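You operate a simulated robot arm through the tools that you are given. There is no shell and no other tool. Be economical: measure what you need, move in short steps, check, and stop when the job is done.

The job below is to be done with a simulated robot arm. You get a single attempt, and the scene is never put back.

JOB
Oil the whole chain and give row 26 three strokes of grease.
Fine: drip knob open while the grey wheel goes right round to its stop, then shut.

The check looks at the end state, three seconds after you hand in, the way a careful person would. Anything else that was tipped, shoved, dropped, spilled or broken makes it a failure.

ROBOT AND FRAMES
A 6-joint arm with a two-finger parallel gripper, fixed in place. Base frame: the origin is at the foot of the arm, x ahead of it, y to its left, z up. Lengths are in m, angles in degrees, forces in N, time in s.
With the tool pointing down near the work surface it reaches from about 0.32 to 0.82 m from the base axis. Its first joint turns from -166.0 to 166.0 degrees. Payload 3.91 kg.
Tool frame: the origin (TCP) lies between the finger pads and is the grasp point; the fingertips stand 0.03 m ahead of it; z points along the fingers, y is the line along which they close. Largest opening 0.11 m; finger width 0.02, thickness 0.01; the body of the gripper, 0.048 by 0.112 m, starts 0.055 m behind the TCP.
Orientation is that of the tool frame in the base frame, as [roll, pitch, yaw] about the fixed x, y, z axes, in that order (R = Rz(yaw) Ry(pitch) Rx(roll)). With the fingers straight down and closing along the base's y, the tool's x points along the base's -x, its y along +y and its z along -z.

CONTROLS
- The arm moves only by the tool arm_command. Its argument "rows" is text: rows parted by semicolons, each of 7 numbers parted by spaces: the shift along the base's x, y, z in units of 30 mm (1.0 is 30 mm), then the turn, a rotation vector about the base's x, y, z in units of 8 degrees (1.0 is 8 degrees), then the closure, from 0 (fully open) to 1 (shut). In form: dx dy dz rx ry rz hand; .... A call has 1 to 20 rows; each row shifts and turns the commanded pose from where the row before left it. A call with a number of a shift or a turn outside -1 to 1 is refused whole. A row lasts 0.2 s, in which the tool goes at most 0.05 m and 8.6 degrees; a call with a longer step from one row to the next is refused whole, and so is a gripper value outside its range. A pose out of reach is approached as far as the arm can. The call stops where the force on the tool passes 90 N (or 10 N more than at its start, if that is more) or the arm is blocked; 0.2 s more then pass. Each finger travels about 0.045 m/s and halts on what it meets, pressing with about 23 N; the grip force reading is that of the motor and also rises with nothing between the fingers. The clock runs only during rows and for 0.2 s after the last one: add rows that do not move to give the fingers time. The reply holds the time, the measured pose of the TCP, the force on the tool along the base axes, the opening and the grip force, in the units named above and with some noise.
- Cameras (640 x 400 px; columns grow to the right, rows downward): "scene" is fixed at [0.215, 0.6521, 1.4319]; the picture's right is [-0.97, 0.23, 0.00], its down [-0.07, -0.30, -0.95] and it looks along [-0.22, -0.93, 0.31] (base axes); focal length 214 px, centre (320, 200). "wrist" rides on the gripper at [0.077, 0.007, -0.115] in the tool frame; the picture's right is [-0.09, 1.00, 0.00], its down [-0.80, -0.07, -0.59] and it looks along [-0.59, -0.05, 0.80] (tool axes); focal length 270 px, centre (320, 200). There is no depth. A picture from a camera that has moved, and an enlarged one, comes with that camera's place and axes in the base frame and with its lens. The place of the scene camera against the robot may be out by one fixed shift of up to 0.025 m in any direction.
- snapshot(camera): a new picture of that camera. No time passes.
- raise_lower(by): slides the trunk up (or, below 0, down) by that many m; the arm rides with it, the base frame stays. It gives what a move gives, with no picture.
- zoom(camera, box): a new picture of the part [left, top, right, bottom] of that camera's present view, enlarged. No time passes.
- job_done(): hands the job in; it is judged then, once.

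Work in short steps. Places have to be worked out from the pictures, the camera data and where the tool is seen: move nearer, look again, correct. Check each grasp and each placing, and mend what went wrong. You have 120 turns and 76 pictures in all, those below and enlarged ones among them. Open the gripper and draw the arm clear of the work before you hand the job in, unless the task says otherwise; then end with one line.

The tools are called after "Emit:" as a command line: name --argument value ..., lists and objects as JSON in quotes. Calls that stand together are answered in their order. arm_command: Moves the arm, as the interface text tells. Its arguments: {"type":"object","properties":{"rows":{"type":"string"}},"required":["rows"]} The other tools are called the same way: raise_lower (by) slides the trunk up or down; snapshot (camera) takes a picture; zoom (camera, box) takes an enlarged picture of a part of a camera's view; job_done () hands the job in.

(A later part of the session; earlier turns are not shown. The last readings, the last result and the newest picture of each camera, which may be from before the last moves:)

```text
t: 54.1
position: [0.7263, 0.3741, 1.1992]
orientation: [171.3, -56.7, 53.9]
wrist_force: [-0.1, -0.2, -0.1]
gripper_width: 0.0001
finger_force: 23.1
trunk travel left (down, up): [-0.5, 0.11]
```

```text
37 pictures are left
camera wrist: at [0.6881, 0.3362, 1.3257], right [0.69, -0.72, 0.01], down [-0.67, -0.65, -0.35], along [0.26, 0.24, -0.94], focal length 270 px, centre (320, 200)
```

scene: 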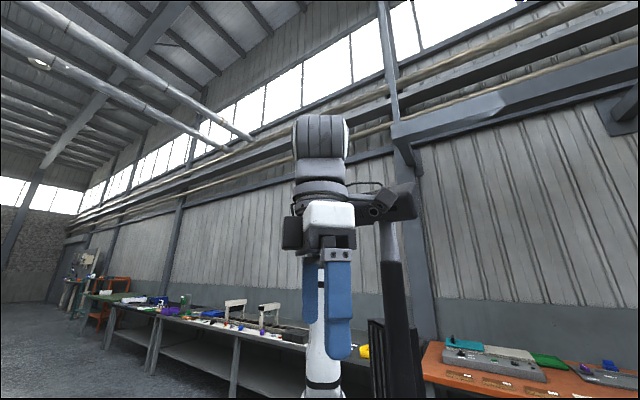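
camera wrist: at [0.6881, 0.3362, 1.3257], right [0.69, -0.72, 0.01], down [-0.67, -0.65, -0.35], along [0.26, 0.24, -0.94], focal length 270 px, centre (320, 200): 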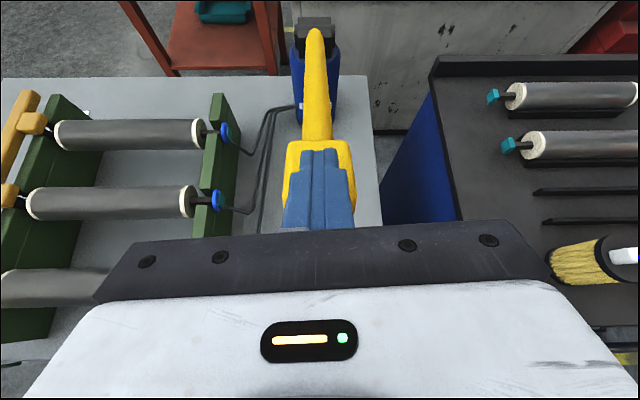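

The lever sprang back fully. Stroke two.

Emit:
arm_command --rows "0 0 -0.4 0 0 0 1;0 0 -0.4 0 0 0 1;0 0 -0.4 0 0 0 1;0 0 -0.4 0 0 0 1;0 0 -0.4 0 0 0 1;0 0 -0.4 0 0 0 1;0 0 -0.4 0 0 0 1;0 0 -0.4 0 0 0 1;0 0 -0.4 0 0 0 1;0 0 -0.4 0 0 0 1;0 0 -0.4 0 0 0 1;0 0 -0.4 0 0 0 1;0 0 -0.4 0 0 0 1;0 0 0 0 0 0 1"

Emit:
arm_command --rows "0 0 0.5 0 0 0 1;0 0 0.5 0 0 0 1;0 0 0.5 0 0 0 1;0 0 0.5 0 0 0 1;0 0 0.5 0 0 0 1;0 0 0.5 0 0 0 1;0 0 0.5 0 0 0 1;0 0 0.5 0 0 0 1;0 0 0.5 0 0 0 1;0 0 0.5 0 0 0 1;0 0 0 0 0 0 1;0 0 0 0 0 0 1"

Emit:
snapshot --camera "wrist"

```text
t: 57.1
position: [0.7249, 0.3742, 1.0597]
orientation: [170.3, -57.8, 54.7]
wrist_force: [12.3, 4.3, 51.3]
gripper_width: 0.0003
finger_force: 23.5
trunk travel left (down, up): [-0.5, 0.11]
```

```text
t: 59.7
position: [0.725, 0.374, 1.195]
orientation: [171.2, -56.8, 53.8]
wrist_force: [0.0, 0.2, -1.0]
gripper_width: 0.0
finger_force: 22.8
trunk travel left (down, up): [-0.5, 0.11]
```

```text
36 pictures are left
camera wrist: at [0.6864, 0.3367, 1.3216], right [0.69, -0.72, 0.01], down [-0.67, -0.65, -0.35], along [0.26, 0.24, -0.94], focal length 270 px, centre (320, 200)
```

wrist: 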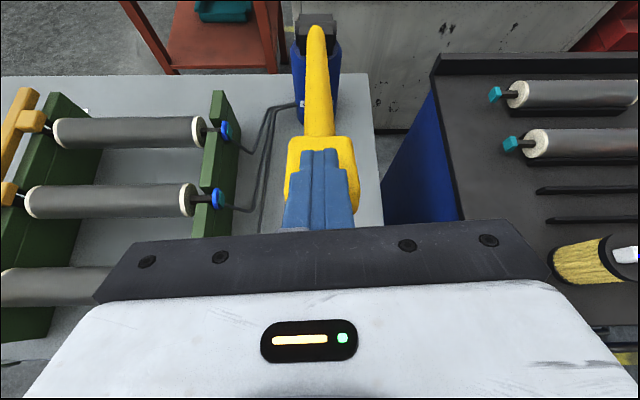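

Stroke two done (51 N at the same bottom, lever back up). Stroke three.

Emit:
arm_command --rows "0 0 -0.4 0 0 0 1;0 0 -0.4 0 0 0 1;0 0 -0.4 0 0 0 1;0 0 -0.4 0 0 0 1;0 0 -0.4 0 0 0 1;0 0 -0.4 0 0 0 1;0 0 -0.4 0 0 0 1;0 0 -0.4 0 0 0 1;0 0 -0.4 0 0 0 1;0 0 -0.4 0 0 0 1;0 0 -0.4 0 0 0 1;0 0 -0.4 0 0 0 1;0 0 -0.4 0 0 0 1;0 0 0 0 0 0 1"

Emit:
arm_command --rows "0 0 0.5 0 0 0 1;0 0 0.5 0 0 0 1;0 0 0.5 0 0 0 1;0 0 0.5 0 0 0 1;0 0 0.5 0 0 0 1;0 0 0.5 0 0 0 1;0 0 0.5 0 0 0 1;0 0 0.5 0 0 0 1;0 0 0.5 0 0 0 1;0 0 0.8 0 0 0 1;0 0 0.8 0 0 0 1;0 0 0.8 0 0 0 1;0 0 0 0 0 0 1"

Emit:
snapshot --camera "wrist"

```text
t: 62.7
position: [0.7251, 0.3741, 1.0586]
orientation: [169.8, -58.5, 55.2]
wrist_force: [10.6, 3.2, 66.5]
gripper_width: 0.0
finger_force: 22.5
trunk travel left (down, up): [-0.5, 0.11]
```

```text
t: 65.5
position: [0.7238, 0.3742, 1.2439]
orientation: [171.2, -56.8, 53.9]
wrist_force: [-1.1, -0.5, 0.4]
gripper_width: 0.0003
finger_force: 22.9
trunk travel left (down, up): [-0.5, 0.11]
```

```text
35 pictures are left
camera wrist: at [0.6852, 0.3367, 1.3701], right [0.69, -0.72, 0.01], down [-0.67, -0.65, -0.35], along [0.26, 0.24, -0.94], focal length 270 px, centre (320, 200)
```

wrist: 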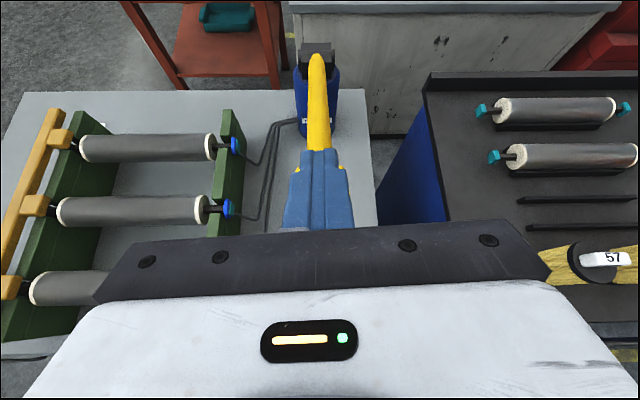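

Three strokes delivered and the lever is up. Now to the drip knob: I retreat and swing at height to in front of the oil box at the right end of the machine.

Emit:
arm_command --rows "-0.98 -0.68 0 0 0 0 1;-0.98 -0.68 0 0 0 0 1;-0.98 -0.68 0 0 0 0 1;-0.98 -0.68 0 0 0 0 1;-0.98 -0.68 0 0 0 0 1;-0.98 -0.68 0 0 0 0 1;-0.98 -0.68 0 0 0 0 1;-0.98 -0.68 0 0 0 0 1;-0.98 -0.68 0 0 0 0 1;-0.98 -0.68 0 0 0 0 1;0 0 0 0 0 0 0.5"

Emit:
arm_command --rows "-0.85 0.77 0 0 0 0 0.5;-0.85 0.77 0 0 0 0 0.5;-0.85 0.77 0 0 0 0 0.5;-0.85 0.77 0 0 0 0 0.5;-0.85 0.77 0 0 0 0 0.5;-0.85 0.77 0 0 0 0 0.5;-0.85 0.77 0 0 0 0 0.5;-0.85 0.77 0 0 0 0 0.5;-0.85 0.77 0 0 0 0 0.5;-0.85 0.77 0 0 0 0 0.5;-0.85 0.77 0 0 0 0 0.5;-0.85 0.77 0 0 0 0 0.5;0 0 0 0 0 0 0.5"

Emit:
snapshot --camera "wrist"

```text
t: 67.9
position: [0.4314, 0.1708, 1.2479]
orientation: [171.4, -56.8, 53.9]
wrist_force: [-0.4, 0.0, -0.8]
gripper_width: 0.0325
finger_force: 0.0
trunk travel left (down, up): [-0.5, 0.11]
```

```text
t: 70.7
position: [0.326, 0.2961, 1.253]
orientation: [174.5, -61.4, 55.8]
wrist_force: [0.3, -0.7, -0.2]
gripper_width: 0.055
finger_force: 0.1
out of reach, approached as far as the arm can: row 5, 6, 7, 8, 9, 10, 11, 12
trunk travel left (down, up): [-0.5, 0.11]
```

```text
34 pictures are left
camera wrist: at [0.2875, 0.2456, 1.3733], right [0.75, -0.66, -0.03], down [-0.61, -0.67, -0.42], along [0.26, 0.34, -0.91], focal length 270 px, centre (320, 200)
```

wrist: 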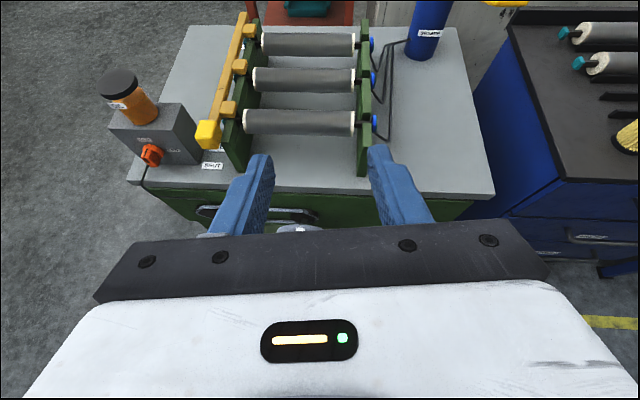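

The direct swing runs too close to the arm's own column. I tilt the tool more downward so the wrist sits further out, and let it continue.

Emit:
arm_command --rows "0 0 0 -0.7 0.7 0 0.5;0 0 0 -0.7 0.7 0 0.5;0 0 0 -0.7 0.7 0 0.5;0 0 0 -0.7 0.7 0 0.5;0 0 0 0 0 0 0.5;0 0 0 0 0 0 0.5"

Emit:
snapshot --camera "wrist"

```text
t: 72.1
position: [0.348, 0.2631, 1.2357]
orientation: [176.6, -25.3, 50.6]
wrist_force: [0.1, 0.1, 0.1]
gripper_width: 0.055
finger_force: 0.1
out of reach, approached as far as the arm can: row 1, 2, 4
trunk travel left (down, up): [-0.5, 0.11]
```

```text
33 pictures are left
camera wrist: at [0.3626, 0.2789, 1.3719], right [0.7, -0.71, 0.02], down [-0.7, -0.69, 0.19], along [-0.12, -0.14, -0.98], focal length 270 px, centre (320, 200)
```

wrist: 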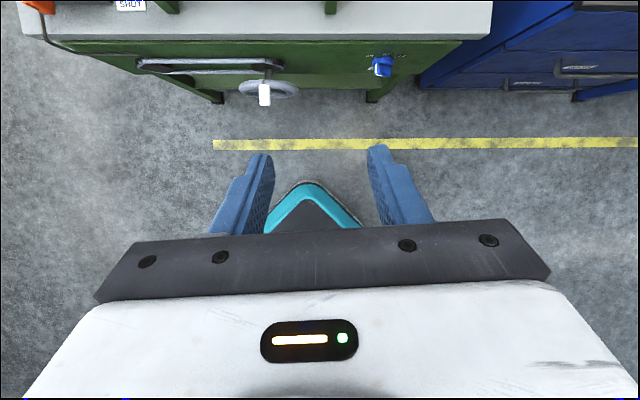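

I now shift sideways again in this more downward attitude.

Emit:
arm_command --rows "-0.7 0.9 0 0 0 0 0.5;-0.7 0.9 0 0 0 0 0.5;-0.7 0.9 0 0 0 0 0.5;-0.7 0.9 0 0 0 0 0.5;-0.7 0.9 0 0 0 0 0.5;-0.7 0.8 0 0 0 0 0.5;-0.7 0.8 0 0 0 0 0.5;-0.7 0.8 0 0 0 0 0.5;-0.7 0.8 0 0 0 0 0.5;0 0 0 0 0 0 0.5"

Emit:
snapshot --camera "wrist"

```text
t: 74.3
position: [0.3491, 0.2634, 1.2356]
orientation: [176.6, -25.4, 50.5]
wrist_force: [0.4, 0.2, -0.4]
gripper_width: 0.055
finger_force: 0.0
out of reach, approached as far as the arm can: row 1, 2, 3, 4, 5, 6, 7, 8, 9
trunk travel left (down, up): [-0.5, 0.11]
```

```text
32 pictures are left
camera wrist: at [0.3626, 0.2789, 1.3719], right [0.7, -0.71, 0.02], down [-0.7, -0.69, 0.19], along [-0.12, -0.14, -0.98], focal length 270 px, centre (320, 200)
```

wrist: 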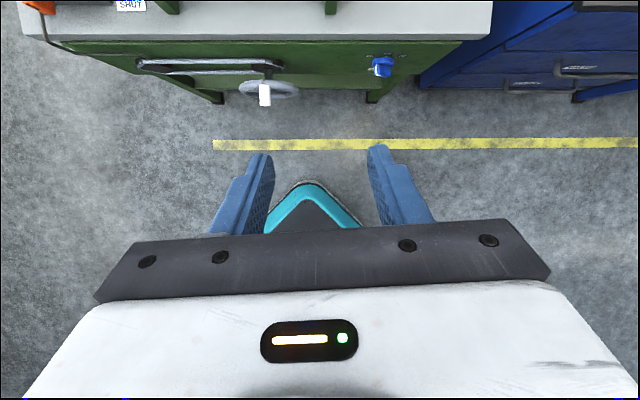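

Blocked: a wrist joint limit. I roll the tool back 180° (camera below), which has full range on this side; the first joint swing then is free.

Emit:
arm_command --rows "0 0 0 -0.29 -0.32 0.9 0.5;0 0 0 -0.29 -0.32 0.9 0.5;0 0 0 -0.29 -0.32 0.9 0.5;0 0 0 -0.29 -0.32 0.9 0.5;0 0 0 -0.29 -0.32 0.9 0.5;0 0 0 -0.29 -0.32 0.9 0.5;0 0 0 -0.29 -0.32 0.9 0.5;0 0 0 -0.29 -0.32 0.9 0.5;0 0 0 -0.29 -0.32 0.9 0.5;0 0 0 -0.29 -0.32 0.9 0.5;0 0 0 -0.29 -0.32 0.9 0.5;0 0 0 -0.29 -0.32 0.9 0.5;0 0 0 -0.29 -0.32 0.9 0.5;0 0 0 -0.29 -0.32 0.9 0.5;0 0 0 -0.29 -0.32 0.9 0.5;0 0 0 -0.29 -0.32 0.9 0.5;0 0 0 -0.29 -0.32 0.9 0.5;0 0 0 -0.29 -0.32 0.9 0.5;0 0 0 -0.29 -0.32 0.9 0.5;0 0 0 -0.29 -0.32 0.9 0.5"

Emit:
arm_command --rows "0 0 0 -0.29 -0.32 0.9 0.5;0 0 0 -0.29 -0.32 0.9 0.5;0 0 0 -0.15 -0.16 0.45 0.5;0 0 0 0 0 0 0.5;-0.5 0.5 0 0 0 0 0.5;-0.5 0.5 0 0 0 0 0.5;-0.7 0.8 0 0 0 0 0.5;-0.7 0.8 0 0 0 0 0.5;-0.7 0.8 0 0 0 0 0.5;-0.7 0.8 0 0 0 0 0.5;-0.7 0.8 0 0 0 0 0.5;0 0 0 0 0 0 0.5"

```text
t: 78.5
position: [0.3499, 0.265, 1.2355]
orientation: [169.1, 24.6, -151.9]
wrist_force: [-0.4, 0.3, 0.6]
gripper_width: 0.055
finger_force: 0.1
trunk travel left (down, up): [-0.5, 0.11]
```

```text
t: 81.1
position: [0.2136, 0.4142, 1.2341]
orientation: [178.5, 25.9, -129.9]
wrist_force: [-0.1, -0.1, 0.2]
gripper_width: 0.0547
finger_force: 0.1
trunk travel left (down, up): [-0.5, 0.11]
```

Emit:
arm_command --rows "-0.93 0.93 0 0 0 0 0.5;-0.93 0.93 0 0 0 0 0.5;-0.93 0.93 0 0 0 0 0.5;-0.93 0.93 0 0 0 0 0.5;-0.93 0.93 0 0 0 0 0.5;0 0 -0.7 0.7 -0.7 0 0.5;0 0 -0.7 0.7 -0.7 0 0.5;0 0 -0.7 0.7 -0.7 0 0.5;0 0 -0.7 0.7 -0.7 0 0.5;0 0 -0.7 0.7 -0.7 0 0.5;0 0 -0.7 0.7 -0.7 0 0.5;0 0 0 0 0 0 0.5"

Emit:
snapshot --camera "wrist"

```text
t: 83.7
position: [0.0759, 0.5544, 1.1092]
orientation: [-168.6, 72.9, -119.2]
wrist_force: [0.1, 0.5, -0.6]
gripper_width: 0.0551
finger_force: 0.1
trunk travel left (down, up): [-0.5, 0.11]
```

```text
31 pictures are left
camera wrist: at [-0.0115, 0.4544, 1.0672], right [-0.75, 0.66, 0.03], down [-0.21, -0.27, 0.94], along [0.63, 0.7, 0.34], focal length 270 px, centre (320, 200)
```

wrist: 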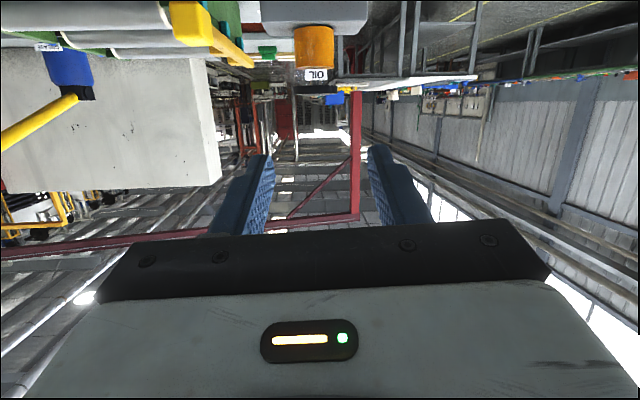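

Camera now looks up when level. I finish levelling, square the azimuth to 45°, and lower to about knob height.

Emit:
arm_command --rows "0 0 -0.9 0.3 -0.3 -0.1 0.5;0 0 -0.9 0.3 -0.3 -0.1 0.5;0 0 -0.9 0.3 -0.3 -0.1 0.5;0 0 -0.9 0.3 -0.3 -0.1 0.5;0 0 -0.9 0.3 -0.3 -0.09 0.5;0 0 0 0 0 0 0.5"

Emit:
snapshot --camera "wrist"

```text
t: 85.1
position: [0.0737, 0.5541, 0.9752]
orientation: [-87.3, 85.9, -42.5]
wrist_force: [0.3, -0.1, -0.6]
gripper_width: 0.0552
finger_force: 0.0
trunk travel left (down, up): [-0.5, 0.11]
```

```text
30 pictures are left
camera wrist: at [-0.0064, 0.4737, 0.8978], right [-0.71, 0.71, 0.02], down [-0.41, -0.43, 0.8], along [0.58, 0.56, 0.6], focal length 270 px, centre (320, 200)
```

wrist: 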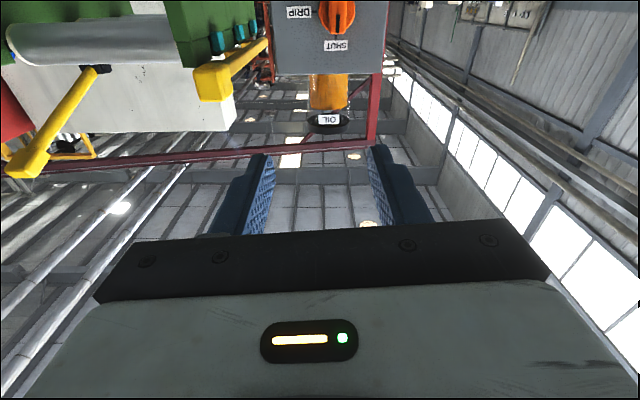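

The knob is seen at the top: v≈-0.356, z≈0.913. I lower 6 cm, shift slightly left and approach by 7 cm for a better look, minding the drip pipe below-left of it.

Emit:
arm_command --rows "-0.2 0.2 -1 0 0 0 0.4;-0.18 0.18 -0.9 0 0 0 0.4;0.55 0.55 0 0 0 0 0.4;0.55 0.55 0 0 0 0 0.4;0.55 0.55 0 0 0 0 0.4;0 0 0 0 0 0 0.4"

Emit:
snapshot --camera "wrist"

Emit:
zoom --camera "wrist" --box '[240, 0, 440, 200]'

```text
t: 86.5
position: [0.1115, 0.614, 0.9167]
orientation: [-88.1, 86.0, -43.3]
wrist_force: [0.1, -0.6, 0.9]
gripper_width: 0.0661
finger_force: 0.0
trunk travel left (down, up): [-0.5, 0.11]
```

```text
29 pictures are left
camera wrist: at [0.0309, 0.5346, 0.8381], right [-0.71, 0.71, 0.02], down [-0.41, -0.43, 0.8], along [0.58, 0.56, 0.6], focal length 270 px, centre (320, 200)
```

wrist: 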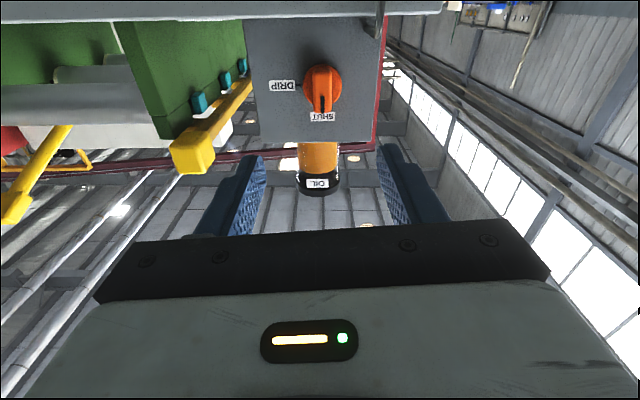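

```text
2.00 times, centred on (340, 100) of wrist
camera zoom: at [0.0309, 0.5346, 0.8381], right [-0.71, 0.71, 0.02], down [-0.41, -0.43, 0.8], along [0.58, 0.56, 0.6], focal length 541 px, centre (280, 400)
```

zoom: 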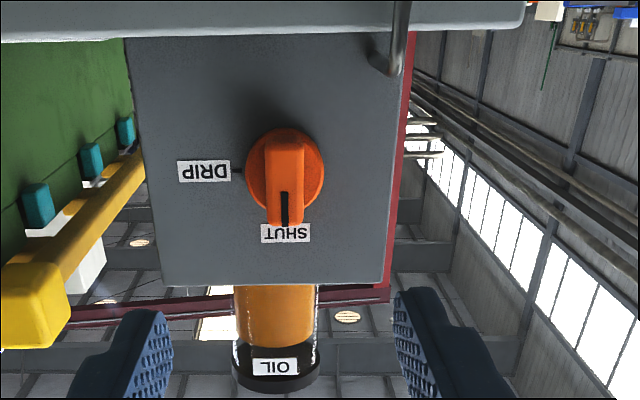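

Clear view: blade vertical at SHUT, DRIP 90° to the (real) right, pipe well below-left. Knob axis v≈-0.359, z≈0.914, face u≈0.70. I approach further.

Emit:
arm_command --rows "0.55 0.65 -0.08 0 0 0 0.5;0.63 0.63 0 0 0 0 0.5;0.63 0.63 0 0 0 0 0.5;0.63 0.63 0 0 0 0 0.5;0 0 0 0 0 0 0.5"

Emit:
snapshot --camera "wrist"

```text
t: 87.7
position: [0.1864, 0.6912, 0.9154]
orientation: [-87.9, 86.1, -42.9]
wrist_force: [-0.4, -0.5, -0.6]
gripper_width: 0.0552
finger_force: 0.0
trunk travel left (down, up): [-0.5, 0.11]
```

```text
27 pictures are left
camera wrist: at [0.1053, 0.6111, 0.8374], right [-0.7, 0.71, 0.02], down [-0.41, -0.43, 0.8], along [0.58, 0.56, 0.6], focal length 270 px, centre (320, 200)
```

wrist: 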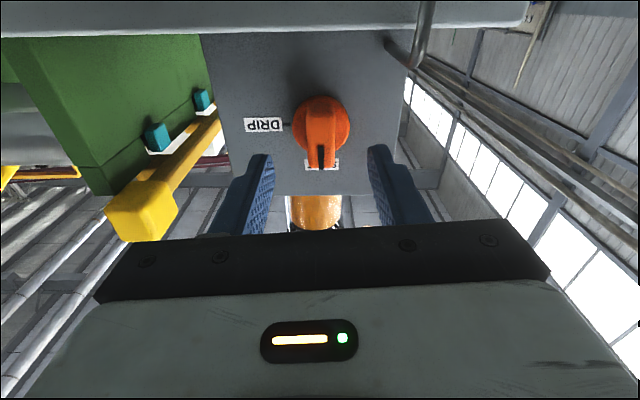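

Knob face u≈0.693, axis z≈0.909, laterally aligned. I advance 3 cm, lower 6 mm, and grip the blade.

Emit:
arm_command --rows "0 0 -0.2 0 0 0 0.5;0.36 0.36 0 0 0 0 0.5;0.36 0.36 0 0 0 0 0.5;0 0 0 0 0 0 0.5;0 0 0 0 0 0 0.9;0 0 0 0 0 0 0.9;0 0 0 0 0 0 0.9;0 0 0 0 0 0 0.9;0 0 0 0 0 0 0.9"

Emit:
snapshot --camera "wrist"

```text
t: 89.7
position: [0.2063, 0.7122, 0.9095]
orientation: [-88.0, 86.1, -43.1]
wrist_force: [1.3, -0.5, -1.1]
gripper_width: 0.019
finger_force: 45.0
trunk travel left (down, up): [-0.5, 0.11]
```

```text
26 pictures are left
camera wrist: at [0.1263, 0.6331, 0.8312], right [-0.71, 0.71, 0.02], down [-0.41, -0.43, 0.8], along [0.58, 0.56, 0.6], focal length 270 px, centre (320, 200)
```

wrist: 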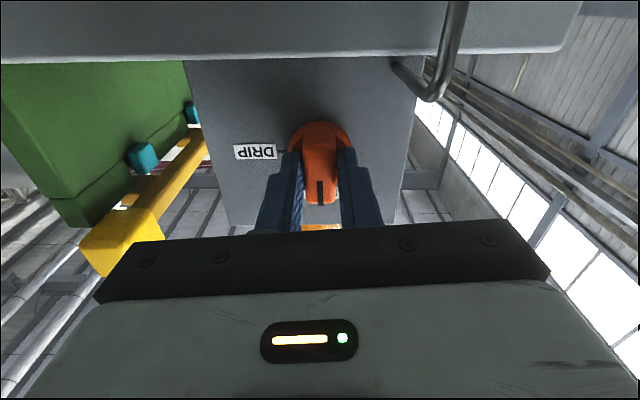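

The blade is held (19 mm) with low side forces. I turn clockwise (toward DRIP on the real right) in steps, watching the pipe clearance of the camera side.

Emit:
arm_command --rows "0 0 0 0.53 0.53 0 0.9;0 0 0 0.53 0.53 0 0.9;0 0 0 0.53 0.53 0 0.9;0 0 0 0.53 0.53 0 0.9;0 0 0 0 0 0 0.9"

Emit:
snapshot --camera "wrist"

```text
t: 90.6
position: [0.2075, 0.7147, 0.9106]
orientation: [92.8, 76.3, 135.5]
wrist_force: [-9.2, -49.5, 13.4]
gripper_width: 0.0187
finger_force: 45.0
out of reach, approached as far as the arm can: row 3, 4
trunk travel left (down, up): [-0.5, 0.11]
stopped in row 4: the force on the tool passed its limit (the readings are from after the stop); the commanded pose is now the measured one
```

```text
25 pictures are left
camera wrist: at [0.1067, 0.6536, 0.837], right [-0.64, 0.7, 0.32], down [-0.25, -0.59, 0.77], along [0.72, 0.41, 0.55], focal length 270 px, centre (320, 200)
```

wrist: 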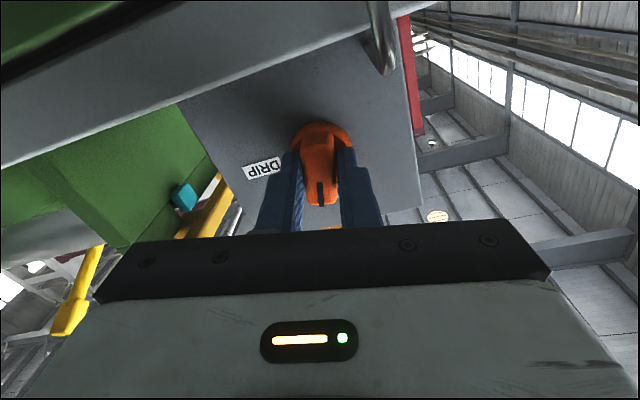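

The wrist joint reaches its limit after ~17°. The gripper is symmetric, so I release, back off, roll the tool 180° the other way and regrip with ample turning range.

Emit:
arm_command --rows "0 0 0 0 0 0 0.5;0 0 0 0 0 0 0.5;0 0 0 0 0 0 0.5;0 0 0 0 0 0 0.5;-0.5 -0.5 0 0 0 0 0.5;-0.7 -0.7 0 0 0 0 0.5;-0.7 -0.7 0 0 0 0 0.5;-0.7 -0.7 0 0 0 0 0.5;0 0 0 -0.7 -0.7 0 0.5;0 0 0 -0.7 -0.7 0 0.5;0 0 0 -0.7 -0.7 0 0.5;0 0 0 -0.7 -0.7 0 0.5;0 0 0 -0.7 -0.7 0 0.5;0 0 0 -0.7 -0.7 0 0.5"

Emit:
arm_command --rows "0 0 0 -0.7 -0.7 0 0.5;0 0 0 -0.7 -0.7 0 0.5;0 0 0 -0.7 -0.7 0 0.5;0 0 0 -0.7 -0.7 0 0.5;0 0 0 -0.7 -0.7 0 0.5;0 0 0 -0.7 -0.7 0 0.5;0 0 0 -0.7 -0.7 0 0.5;0 0 0 -0.7 -0.7 0 0.5;0 0 0 -0.7 -0.7 0 0.5;0 0 0 -0.7 -0.7 0 0.5;0 0 0 -0.7 -0.7 0 0.5;0 0 0 -0.7 -0.7 0 0.5;0 0 0 0 0 0 0.5"

Emit:
snapshot --camera "wrist"

```text
t: 93.6
position: [0.1178, 0.682, 0.9228]
orientation: [-88.9, 55.9, -46.2]
wrist_force: [0.0, 0.6, -0.6]
gripper_width: 0.0552
finger_force: 0.1
out of reach, approached as far as the arm can: row 5, 6, 7, 8
trunk travel left (down, up): [-0.5, 0.11]
```

```text
t: 96.4
position: [0.1176, 0.6816, 0.9225]
orientation: [-87.3, -38.9, -45.8]
wrist_force: [0.5, -1.4, 1.6]
gripper_width: 0.055
finger_force: 0.0
trunk travel left (down, up): [-0.5, 0.11]
```

```text
24 pictures are left
camera wrist: at [0.0838, 0.5532, 0.9604], right [0.42, -0.37, -0.83], down [-0.88, 0.05, -0.47], along [0.22, 0.93, -0.3], focal length 270 px, centre (320, 200)
```

wrist: 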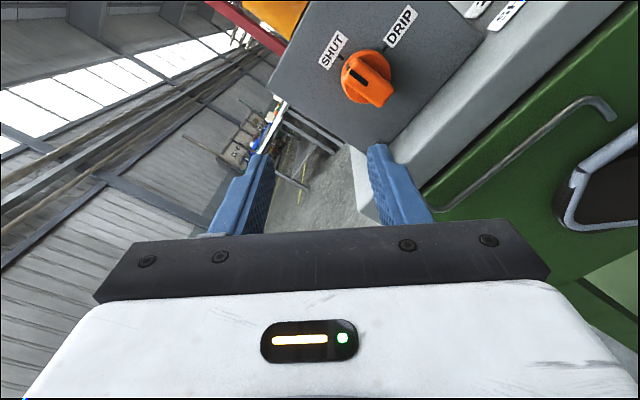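

Rolling works. I shift back to the knob's line at a safe distance and complete the roll (38° more).

Emit:
arm_command --rows "-0.2 -0.85 -0.2 0 0 0 0.5;-0.2 -0.85 -0.2 0 0 0 0.5;-0.2 -0.8 0 0 0 0 0.5;0 0 0 -0.7 -0.7 0 0.5;0 0 0 -0.7 -0.7 0 0.5;0 0 0 -0.7 -0.7 0 0.5;0 0 0 -0.7 -0.7 0 0.5;0 0 0 -0.5 -0.5 0 0.5;0 0 0 0 0 0 0.5"

Emit:
snapshot --camera "wrist"

```text
t: 98.4
position: [0.0974, 0.6077, 0.9105]
orientation: [-85.2, -76.3, -47.9]
wrist_force: [-0.1, 0.2, -0.4]
gripper_width: 0.0552
finger_force: 0.1
trunk travel left (down, up): [-0.5, 0.11]
```

```text
23 pictures are left
camera wrist: at [0.0384, 0.5047, 0.9796], right [0.69, -0.64, -0.32], down [-0.58, -0.25, -0.77], along [0.42, 0.72, -0.55], focal length 270 px, centre (320, 200)
```

wrist: 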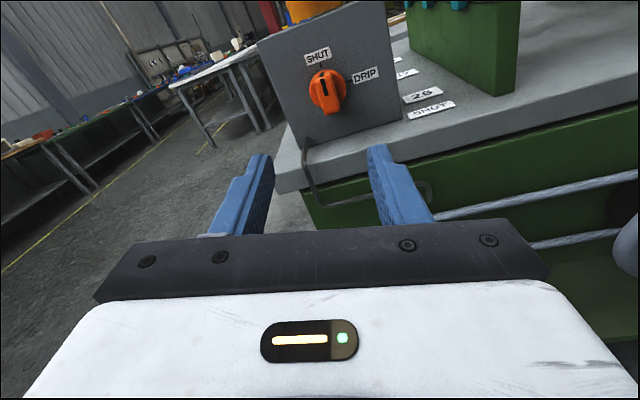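

Upright view again; the blade lies in line with the gripper's roll. I approach to the same grasp position as before and close.

Emit:
arm_command --rows "0.72 0.69 0 0 0 -0.1 0.5;0.72 0.69 0 0 0 -0.1 0.5;0.72 0.69 0 0 0 0 0.5;0.72 0.69 0 0 0 0 0.5;0.72 0.69 0 0 0 0 0.5;0 0 0 0 0 0 0.5"

Emit:
zoom --camera "wrist" --box '[200, 20, 440, 240]'

```text
t: 99.8
position: [0.2082, 0.7121, 0.9093]
orientation: [-85.3, -76.2, -49.3]
wrist_force: [-0.3, 0.7, -0.6]
gripper_width: 0.0549
finger_force: 0.0
trunk travel left (down, up): [-0.5, 0.11]
```

```text
1.82 times, centred on (320, 130) of wrist
camera zoom: at [0.146, 0.6109, 0.9804], right [0.68, -0.66, -0.32], down [-0.59, -0.23, -0.77], along [0.44, 0.71, -0.55], focal length 491 px, centre (320, 327)
```

zoom: 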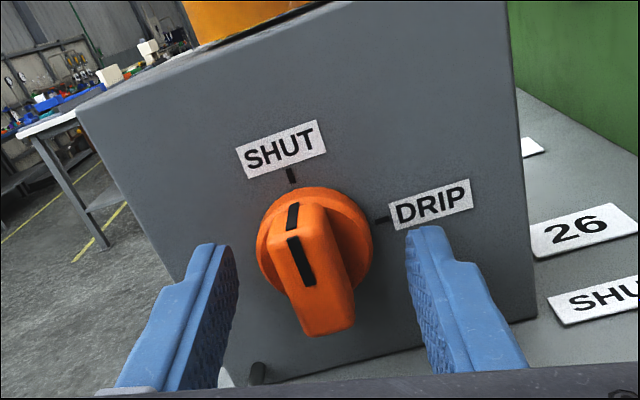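

The pointer is actually still nearly at SHUT (the blade is ~16° off the gripper's roll). I roll the gripper back 16° to match before closing.

Emit:
arm_command --rows "0 0 0 -0.5 -0.5 0 0.5;0 0 0 -0.5 -0.5 0 0.5;0 0 0 -0.42 -0.42 0 0.5;0 0 0 0 0 0 0.5"

Emit:
zoom --camera "wrist" --box '[200, 20, 440, 240]'

```text
t: 100.8
position: [0.2078, 0.7104, 0.9102]
orientation: [66.9, -87.4, 158.6]
wrist_force: [0.6, -0.6, 0.5]
gripper_width: 0.055
finger_force: 0.0
trunk travel left (down, up): [-0.5, 0.11]
```

```text
1.82 times, centred on (320, 130) of wrist
camera zoom: at [0.1301, 0.6248, 0.9847], right [0.71, -0.7, -0.05], down [-0.43, -0.39, -0.81], along [0.55, 0.6, -0.58], focal length 491 px, centre (320, 327)
```

zoom: 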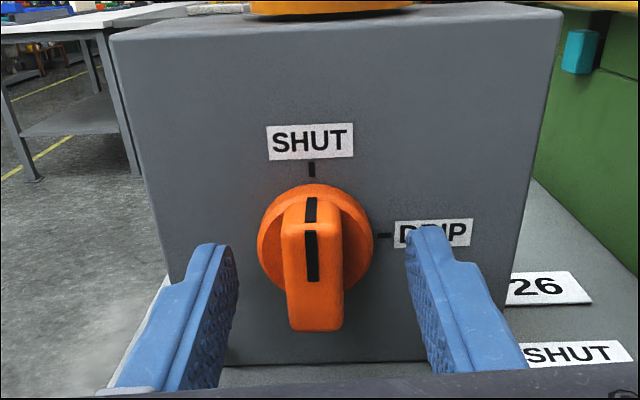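

Aligned at SHUT. I nudge 2 mm left, close, and turn 45° clockwise.

Emit:
arm_command --rows "-0.05 0.05 0 0 0 0 0.9;0 0 0 0 0 0 0.9;0 0 0 0 0 0 0.9;0 0 0 0 0 0 0.9;0 0 0 0 0 0 0.9;0 0 0 0.5 0.5 0 0.9;0 0 0 0.5 0.5 0 0.9;0 0 0 0.5 0.5 0 0.9;0 0 0 0.5 0.5 0 0.9;0 0 0 0.5 0.5 0 0.9;0 0 0 0.5 0.5 0 0.9;0 0 0 0.5 0.5 0 0.9;0 0 0 0.5 0.5 0 0.9;0 0 0 0 0 0 0.9"

Emit:
zoom --camera "wrist" --box '[200, 20, 440, 240]'

```text
t: 103.8
position: [0.2066, 0.7112, 0.91]
orientation: [-88.3, -47.0, -46.5]
wrist_force: [6.8, 2.2, 2.7]
gripper_width: 0.0179
finger_force: 44.7
trunk travel left (down, up): [-0.5, 0.11]
```

```text
1.82 times, centred on (320, 130) of wrist
camera zoom: at [0.1655, 0.5886, 0.9591], right [0.48, -0.47, -0.74], down [-0.84, 0.02, -0.55], along [0.27, 0.88, -0.38], focal length 491 px, centre (320, 327)
```

zoom: 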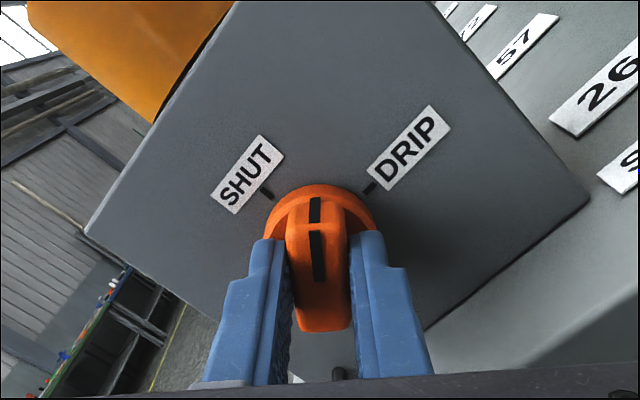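

Halfway and following. The other 45°.

Emit:
arm_command --rows "0 0 0 0.5 0.5 0 0.9;0 0 0 0.5 0.5 0 0.9;0 0 0 0.5 0.5 0 0.9;0 0 0 0.5 0.5 0 0.9;0 0 0 0.5 0.5 0 0.9;0 0 0 0.5 0.5 0 0.9;0 0 0 0.5 0.5 0 0.9;0 0 0 0.4 0.4 0 0.9;0 0 0 0 0 0 0.9"

Emit:
zoom --camera "wrist" --box '[200, 20, 440, 240]'

```text
t: 105.8
position: [0.206, 0.7104, 0.9097]
orientation: [-89.5, -2.8, -46.1]
wrist_force: [6.1, -6.5, -0.1]
gripper_width: 0.0179
finger_force: 44.6
trunk travel left (down, up): [-0.5, 0.11]
```

```text
1.82 times, centred on (320, 130) of wrist
camera zoom: at [0.1787, 0.5754, 0.9051], right [-0.02, 0.03, -1.0], down [-0.99, 0.17, 0.03], along [0.17, 0.99, 0.03], focal length 491 px, centre (320, 327)
```

zoom: 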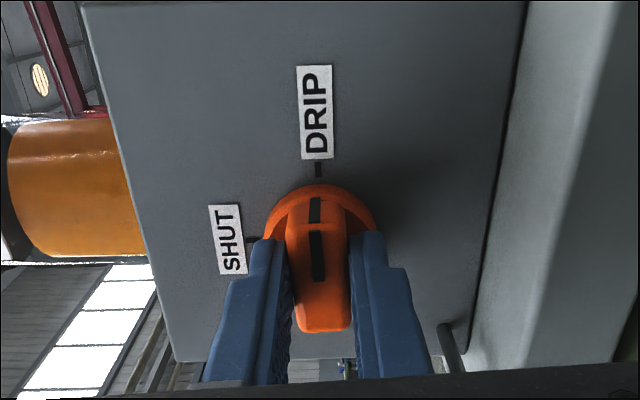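

Pointer is at DRIP (2° more for good measure). Then I release and withdraw straight back.

Emit:
arm_command --rows "0 0 0 0.18 0.18 0 0.9;0 0 0 0 0 0 0.9;0 0 0 0 0 0 0.5;0 0 0 0 0 0 0.5;0 0 0 0 0 0 0.5;0 0 0 0 0 0 0.5;-0.6 -0.6 0 0 0 0 0.5;-0.7 -0.7 0 0 0 0 0.5;-0.7 -0.7 0 0 0 0 0.5;-0.7 -0.7 0 0 0 0 0.5;-0.7 -0.7 0 0 0 0 0.5;0 0 0 0 0 0 0.5"

Emit:
raise_lower --by -0.13

Emit:
arm_command --rows "0.6 -0.8 0 0 0 0 0.3;0.6 -0.8 0 0 0 0 0.3;0.6 -0.8 0 0 0 0 0.3;0.6 -0.8 0 0 0 0 0.3;0 0 0 0 0 0 0.3"

Emit:
snapshot --camera "wrist"

```text
t: 108.4
position: [0.102, 0.6098, 0.9117]
orientation: [-89.5, -0.8, -46.0]
wrist_force: [-0.6, -0.2, -0.1]
gripper_width: 0.0548
finger_force: 0.0
trunk travel left (down, up): [-0.5, 0.11]
```

```text
t: 110.0
position: [0.1023, 0.611, 0.7821]
orientation: [-89.5, -0.9, -46.1]
wrist_force: [-0.5, 0.4, -0.2]
gripper_width: 0.0547
finger_force: 0.0
trunk travel left (down, up): [-0.37, 0.24]
```

```text
t: 111.2
position: [0.1742, 0.5131, 0.7798]
orientation: [-89.5, -0.9, -46.0]
wrist_force: [-0.3, 0.4, -0.2]
gripper_width: 0.0771
finger_force: 0.1
trunk travel left (down, up): [-0.37, 0.24]
```

```text
18 pictures are left
camera wrist: at [0.147, 0.3774, 0.7722], right [-0.04, 0.06, -1.0], down [-0.98, 0.16, 0.05], along [0.17, 0.98, 0.05], focal length 270 px, centre (320, 200)
```

wrist: 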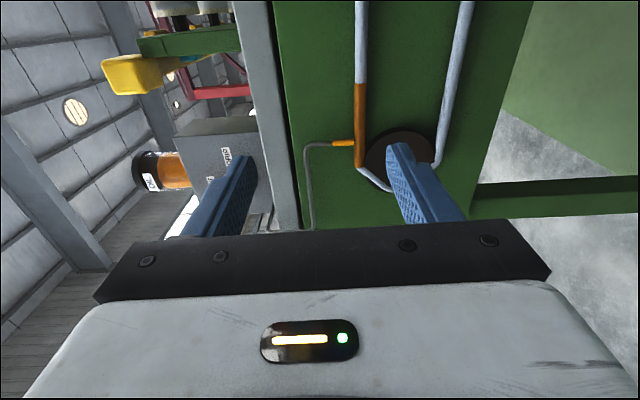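

Oil is flowing onto the chain. I roll back to camera-on-top and move in front of the wheel, a little above it.

Emit:
arm_command --rows "0 0 0.4 -0.7 -0.7 0 0.3;0 0 0.4 -0.7 -0.7 0 0.3;0 0 0.4 -0.7 -0.7 0 0.3;0 0 0.4 -0.7 -0.7 0 0.3;0 0 0.4 -0.7 -0.7 0 0.3;0.7 -0.63 0.4 -0.7 -0.7 0 0.3;0.7 -0.63 0 -0.7 -0.7 0 0.3;0.7 -0.63 0 -0.7 -0.7 0 0.3;0.7 -0.63 0 -0.7 -0.7 0 0.3;0.7 -0.63 0 -0.7 -0.7 0 0.3;0.7 -0.63 0 -0.7 -0.7 0 0.3;0 0 0 0 0 0 0.3"

Emit:
snapshot --camera "wrist"

```text
t: 113.8
position: [0.3058, 0.4045, 0.851]
orientation: [-60.7, -87.8, -73.7]
wrist_force: [0.1, -0.2, -0.6]
gripper_width: 0.077
finger_force: 0.0
out of reach, approached as far as the arm can: row 11
trunk travel left (down, up): [-0.37, 0.24]
```

```text
17 pictures are left
camera wrist: at [0.2323, 0.3148, 0.925], right [0.71, -0.69, -0.12], down [-0.48, -0.34, -0.81], along [0.52, 0.63, -0.58], focal length 270 px, centre (320, 200)
```

wrist: 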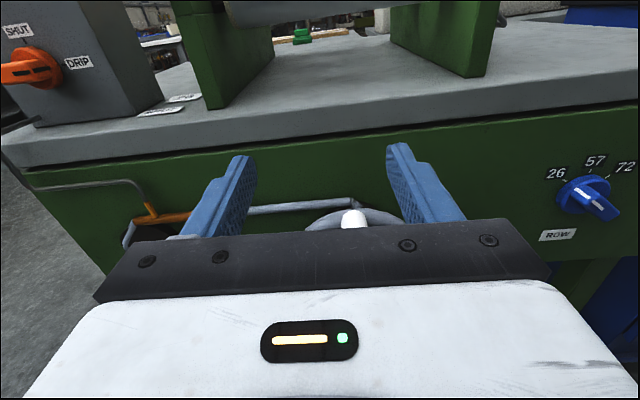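

Drip pointer confirmed at DRIP. The wheel handle is ahead-below; I lower 5 cm for a better look.

Emit:
arm_command --rows "0 0 -0.6 0 0 0 0.4;0 0 -0.6 0 0 0 0.4;0 0 -0.5 0 0 0 0.4;0 0 0 0 0 0 0.4"

Emit:
snapshot --camera "wrist"

```text
t: 114.8
position: [0.3041, 0.407, 0.8017]
orientation: [-61.5, -87.8, -73.0]
wrist_force: [0.0, -0.2, -0.8]
gripper_width: 0.066
finger_force: 0.1
trunk travel left (down, up): [-0.37, 0.24]
```

```text
16 pictures are left
camera wrist: at [0.231, 0.3164, 0.8751], right [0.71, -0.69, -0.12], down [-0.48, -0.34, -0.81], along [0.52, 0.63, -0.57], focal length 270 px, centre (320, 200)
```

wrist: 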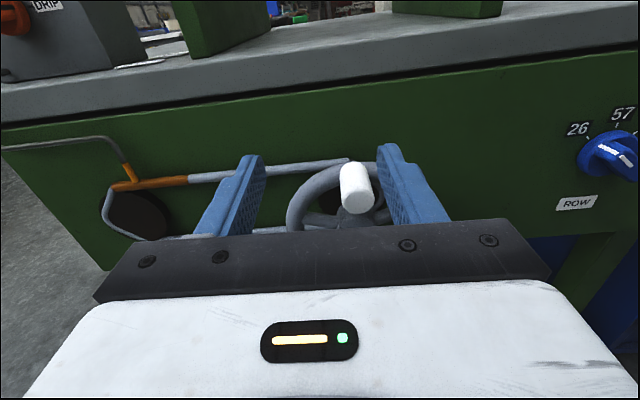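

Handle estimated at v≈-0.047, z≈0.756, tip u≈0.55; wheel centre about v≈-0.058, z≈0.70, radius ≈0.057. I line up, move in around the handle and check.

Emit:
arm_command --rows "0.3 -0.3 -0.77 0 0 0 0.4;0.3 -0.3 -0.77 0 0 0 0.4;0 0 0 0 0 0 0.4;0.4 0.4 0 0 0 0 0.4;0.4 0.4 0 0 0 0 0.4;0.35 0.35 0 0 0 0 0.4;0 0 0 0 0 0 0.4"

Emit:
snapshot --camera "wrist"

```text
t: 116.4
position: [0.355, 0.4204, 0.7534]
orientation: [-65.9, -87.9, -68.8]
wrist_force: [-8.1, -9.2, -2.7]
gripper_width: 0.0668
finger_force: 0.6
trunk travel left (down, up): [-0.37, 0.24]
```

```text
15 pictures are left
camera wrist: at [0.2816, 0.33, 0.828], right [0.71, -0.7, -0.12], down [-0.48, -0.35, -0.81], along [0.52, 0.63, -0.58], focal length 270 px, centre (320, 200)
```

wrist: 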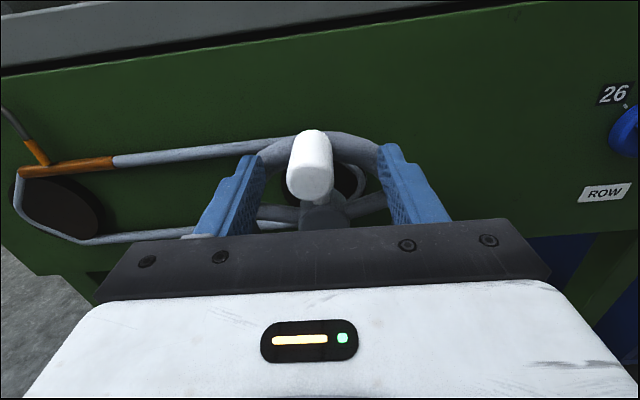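

The tips brush the rim lightly; I back off 6 mm, grip the handle, and try a small clockwise arc (18°).

Emit:
arm_command --rows "-0.14 -0.14 0.05 0 0 0 0.4;0 0 0 0 0 0 0.9;0 0 0 0 0 0 0.9;0 0 0 0 0 0 0.9;0 0 0 0 0 0 0.9;0 0 0 0 0 0 0.9"

Emit:
arm_command --rows "0.143 -0.143 -0.011 0 0 0 0.9;0.141 -0.141 -0.032 0 0 0 0.9;0.138 -0.138 -0.052 0 0 0 0.9;0 0 0 0 0 0 0.9"

Emit:
snapshot --camera "wrist"

```text
t: 117.8
position: [0.3496, 0.4191, 0.756]
orientation: [-58.3, -87.8, -76.0]
wrist_force: [-19.8, 24.8, 6.7]
gripper_width: 0.0239
finger_force: 45.1
trunk travel left (down, up): [-0.37, 0.24]
```

```text
t: 118.8
position: [0.3483, 0.4194, 0.7545]
orientation: [-51.8, -87.5, -82.0]
wrist_force: [-39.7, 65.6, 28.3]
gripper_width: 0.0242
finger_force: 45.7
out of reach, approached as far as the arm can: row 2, 3
trunk travel left (down, up): [-0.37, 0.24]
```

```text
14 pictures are left
camera wrist: at [0.2749, 0.326, 0.8272], right [0.72, -0.69, -0.12], down [-0.47, -0.35, -0.81], along [0.52, 0.64, -0.57], focal length 270 px, centre (320, 200)
```

wrist: 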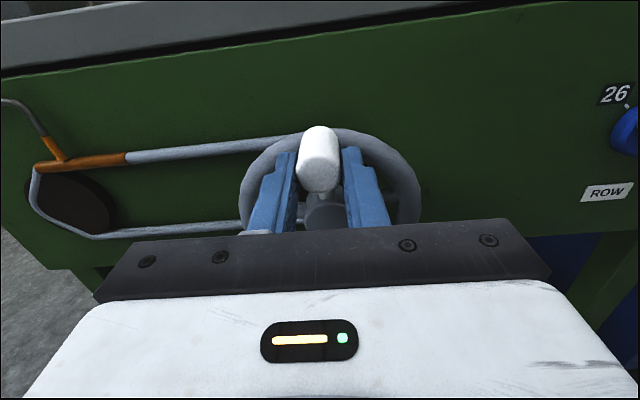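

Clockwise is blocked (firm reaction), so the wheel turns counter-clockwise; also the level wrist is at its inner reach here. I release, lift off the handle, and tilt the tool 40° downward to gain room.

Emit:
arm_command --rows "0 0 0 0 0 0 0.4;0 0 0 0 0 0 0.4;0 0 0 0 0 0 0.4;0 0 0 0 0 0 0.4;0 0 0.8 0 0 0 0.4;0 0 0.8 0 0 0 0.4;0 0 0.5 -0.7 0.7 0 0.4;0 0 0.3 -0.7 0.7 0 0.4;0 0 0 -0.7 0.7 0 0.4;0 0 0 -0.7 0.7 0 0.4;0 0 0 -0.7 0.7 0 0.4;0 0 0 0 0 0 0.4"

Emit:
snapshot --camera "wrist"

```text
t: 121.4
position: [0.3508, 0.412, 0.8251]
orientation: [-177.0, -51.4, 41.7]
wrist_force: [-0.3, -0.3, 0.5]
gripper_width: 0.066
finger_force: 0.1
out of reach, approached as far as the arm can: row 7
trunk travel left (down, up): [-0.37, 0.24]
```

```text
13 pictures are left
camera wrist: at [0.3294, 0.3746, 0.9553], right [0.65, -0.75, -0.1], down [-0.75, -0.61, -0.25], along [0.13, 0.24, -0.96], focal length 270 px, centre (320, 200)
```

wrist: 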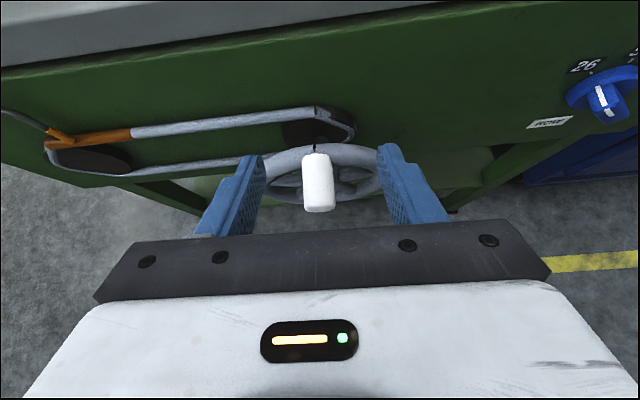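

Now reach is comfortable. Handle spans u 0.542–0.589 at v≈-0.049, z≈0.757. I lower around its outer half and grip it.

Emit:
arm_command --rows "0.03 0.28 -0.7 0 0 0 0.4;0 0 -0.8 0 0 0 0.4;0 0 -0.77 0 0 0 0.4;0 0 0 0 0 0 0.4;0 0 0 0 0 0 0.9;0 0 0 0 0 0 0.9;0 0 0 0 0 0 0.9;0 0 0 0 0 0 0.9;0 0 0 0 0 0 0.9"

Emit:
arm_command --rows "-0.143 0.143 -0.011 0 0 0 0.9;-0.141 0.141 -0.032 0 0 0 0.9;-0.138 0.138 -0.052 0 0 0 0.9;-0.134 0.134 -0.073 0 0 0 0.9;0 0 0 0 0 0 0.9"

Emit:
snapshot --camera "wrist"

```text
t: 123.4
position: [0.3511, 0.4221, 0.7564]
orientation: [-177.4, -51.3, 42.1]
wrist_force: [-15.8, 15.9, -2.1]
gripper_width: 0.0235
finger_force: 45.5
trunk travel left (down, up): [-0.37, 0.24]
```

```text
t: 124.6
position: [0.3346, 0.4365, 0.7497]
orientation: [-177.1, -51.2, 41.8]
wrist_force: [6.3, 0.3, -4.8]
gripper_width: 0.0235
finger_force: 45.8
trunk travel left (down, up): [-0.37, 0.24]
```

```text
12 pictures are left
camera wrist: at [0.3143, 0.3994, 0.8803], right [0.65, -0.75, -0.1], down [-0.75, -0.61, -0.25], along [0.13, 0.24, -0.96], focal length 270 px, centre (320, 200)
```

wrist: 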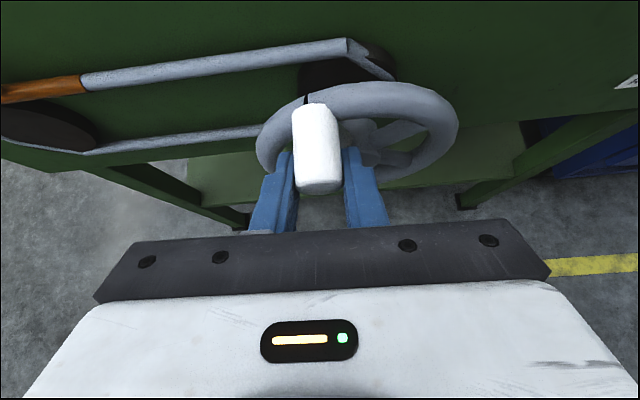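

The wheel turns freely counter-clockwise. I continue the arc to 90°.

Emit:
arm_command --rows "-0.127 0.127 -0.092 0 0 0 0.9;-0.120 0.120 -0.110 0 0 0 0.9;-0.111 0.111 -0.127 0 0 0 0.9;-0.101 0.101 -0.143 0 0 0 0.9;-0.090 0.090 -0.157 0 0 0 0.9;-0.078 0.078 -0.170 0 0 0 0.9;-0.065 0.065 -0.180 0 0 0 0.9;-0.051 0.051 -0.189 0 0 0 0.9;-0.037 0.037 -0.196 0 0 0 0.9;-0.022 0.022 -0.200 0 0 0 0.9;-0.007 0.007 -0.202 0 0 0 0.9;0 0 0 0 0 0 0.9"

Emit:
snapshot --camera "wrist"

```text
t: 127.2
position: [0.3073, 0.4622, 0.7006]
orientation: [-177.1, -51.5, 42.0]
wrist_force: [-2.9, 22.3, 8.4]
gripper_width: 0.0232
finger_force: 44.8
trunk travel left (down, up): [-0.37, 0.24]
```

```text
11 pictures are left
camera wrist: at [0.2868, 0.4248, 0.8303], right [0.65, -0.75, -0.1], down [-0.75, -0.62, -0.26], along [0.13, 0.24, -0.96], focal length 270 px, centre (320, 200)
```

wrist: 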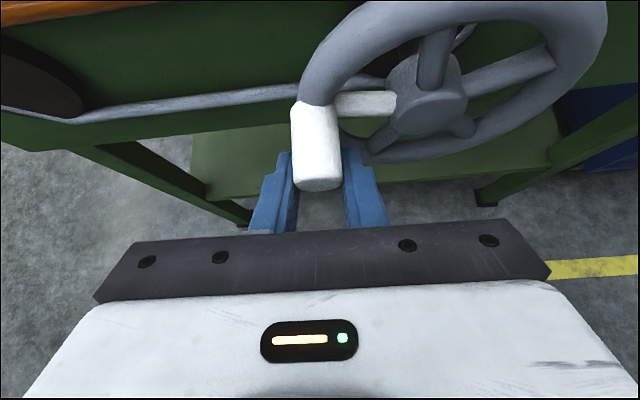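

Quarter turn done. Next 90° to the bottom.

Emit:
arm_command --rows "0.007 -0.007 -0.202 0 0 0 0.9;0.022 -0.022 -0.200 0 0 0 0.9;0.037 -0.037 -0.196 0 0 0 0.9;0.051 -0.051 -0.189 0 0 0 0.9;0.065 -0.065 -0.180 0 0 0 0.9;0.078 -0.078 -0.170 0 0 0 0.9;0.090 -0.090 -0.157 0 0 0 0.9;0.101 -0.101 -0.143 0 0 0 0.9;0.111 -0.111 -0.127 0 0 0 0.9;0.120 -0.120 -0.110 0 0 0 0.9;0.127 -0.127 -0.092 0 0 0 0.9;0.134 -0.134 -0.073 0 0 0 0.9;0.138 -0.138 -0.052 0 0 0 0.9;0.141 -0.141 -0.032 0 0 0 0.9;0.143 -0.143 -0.011 0 0 0 0.9;0 0 0 0 0 0 0.9"

```text
t: 128.9
position: [0.3144, 0.4502, 0.6541]
orientation: [-177.3, -50.8, 43.3]
wrist_force: [-2.4, -3.3, -1.7]
gripper_width: 0.0
finger_force: 37.5
trunk travel left (down, up): [-0.37, 0.24]
stopped in row 8: the force on the tool passed its limit (the readings are from after the stop); the commanded pose is now the measured one
```

The grip slipped off the handle (fingers shut). I look.

Emit:
snapshot --camera "wrist"

```text
10 pictures are left
camera wrist: at [0.2953, 0.4127, 0.7864], right [0.67, -0.74, -0.1], down [-0.74, -0.63, -0.24], along [0.12, 0.23, -0.96], focal length 270 px, centre (320, 200)
```

wrist: 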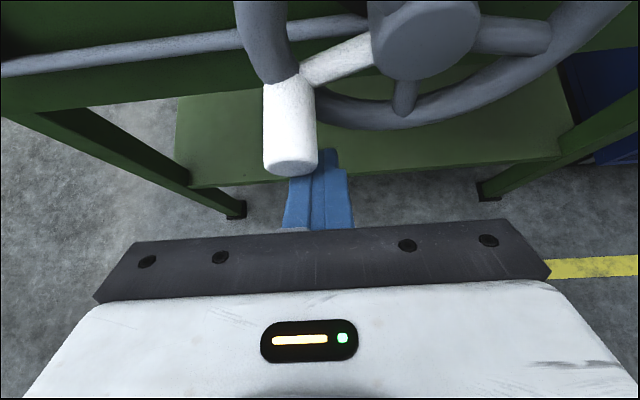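

The handle stands at about θ≈113° (v≈-0.104, z≈0.676), fingers slipped below it. I back out, rise above the handle and push it down with the closed fingertips.

Emit:
arm_command --rows "-0.6 -0.6 0 0 0 0 1;-0.6 -0.6 0 0 0 0 1;-0.12 0.12 0.8 0 0 0 1;-0.12 0.12 0.8 0 0 0 1;0 0 0.8 0 0 0 1;0 0 0.8 0 0 0 1;0.67 0.67 0 0 0 0 1;0.67 0.67 0 0 0 0 1;0 0 -0.4 0 0 0 1;0 0 -0.4 0 0 0 1;0 0 0 0 0 0 1"

Emit:
arm_command --rows "0 0 -0.2 0 0 0 1;0 0 -0.2 0 0 0 1;0.03 -0.03 -0.2 0 0 0 1;0.05 -0.05 -0.2 0 0 0 1;0.05 -0.05 -0.2 0 0 0 1;0 0 0 0 0 0 1"

Emit:
snapshot --camera "wrist"

```text
t: 131.3
position: [0.3116, 0.4636, 0.7263]
orientation: [-177.4, -50.7, 43.3]
wrist_force: [0.6, 0.0, -0.4]
gripper_width: 0.0
finger_force: 23.1
trunk travel left (down, up): [-0.37, 0.24]
```

```text
t: 132.7
position: [0.3143, 0.458, 0.6961]
orientation: [-177.4, -50.6, 43.4]
wrist_force: [0.2, -1.3, 1.4]
gripper_width: 0.0
finger_force: 22.8
trunk travel left (down, up): [-0.37, 0.24]
```

```text
9 pictures are left
camera wrist: at [0.2952, 0.4214, 0.8271], right [0.67, -0.74, -0.1], down [-0.74, -0.63, -0.24], along [0.12, 0.23, -0.97], focal length 270 px, centre (320, 200)
```

wrist: 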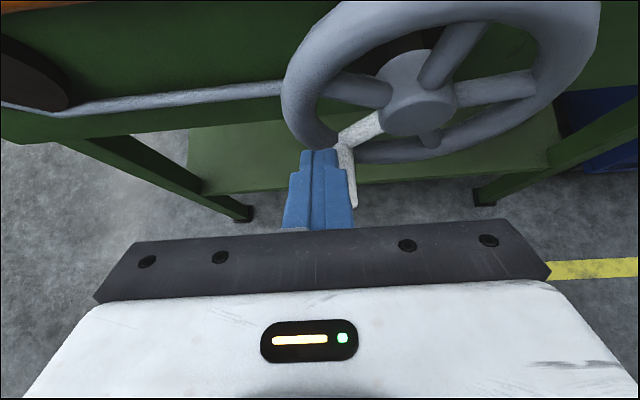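

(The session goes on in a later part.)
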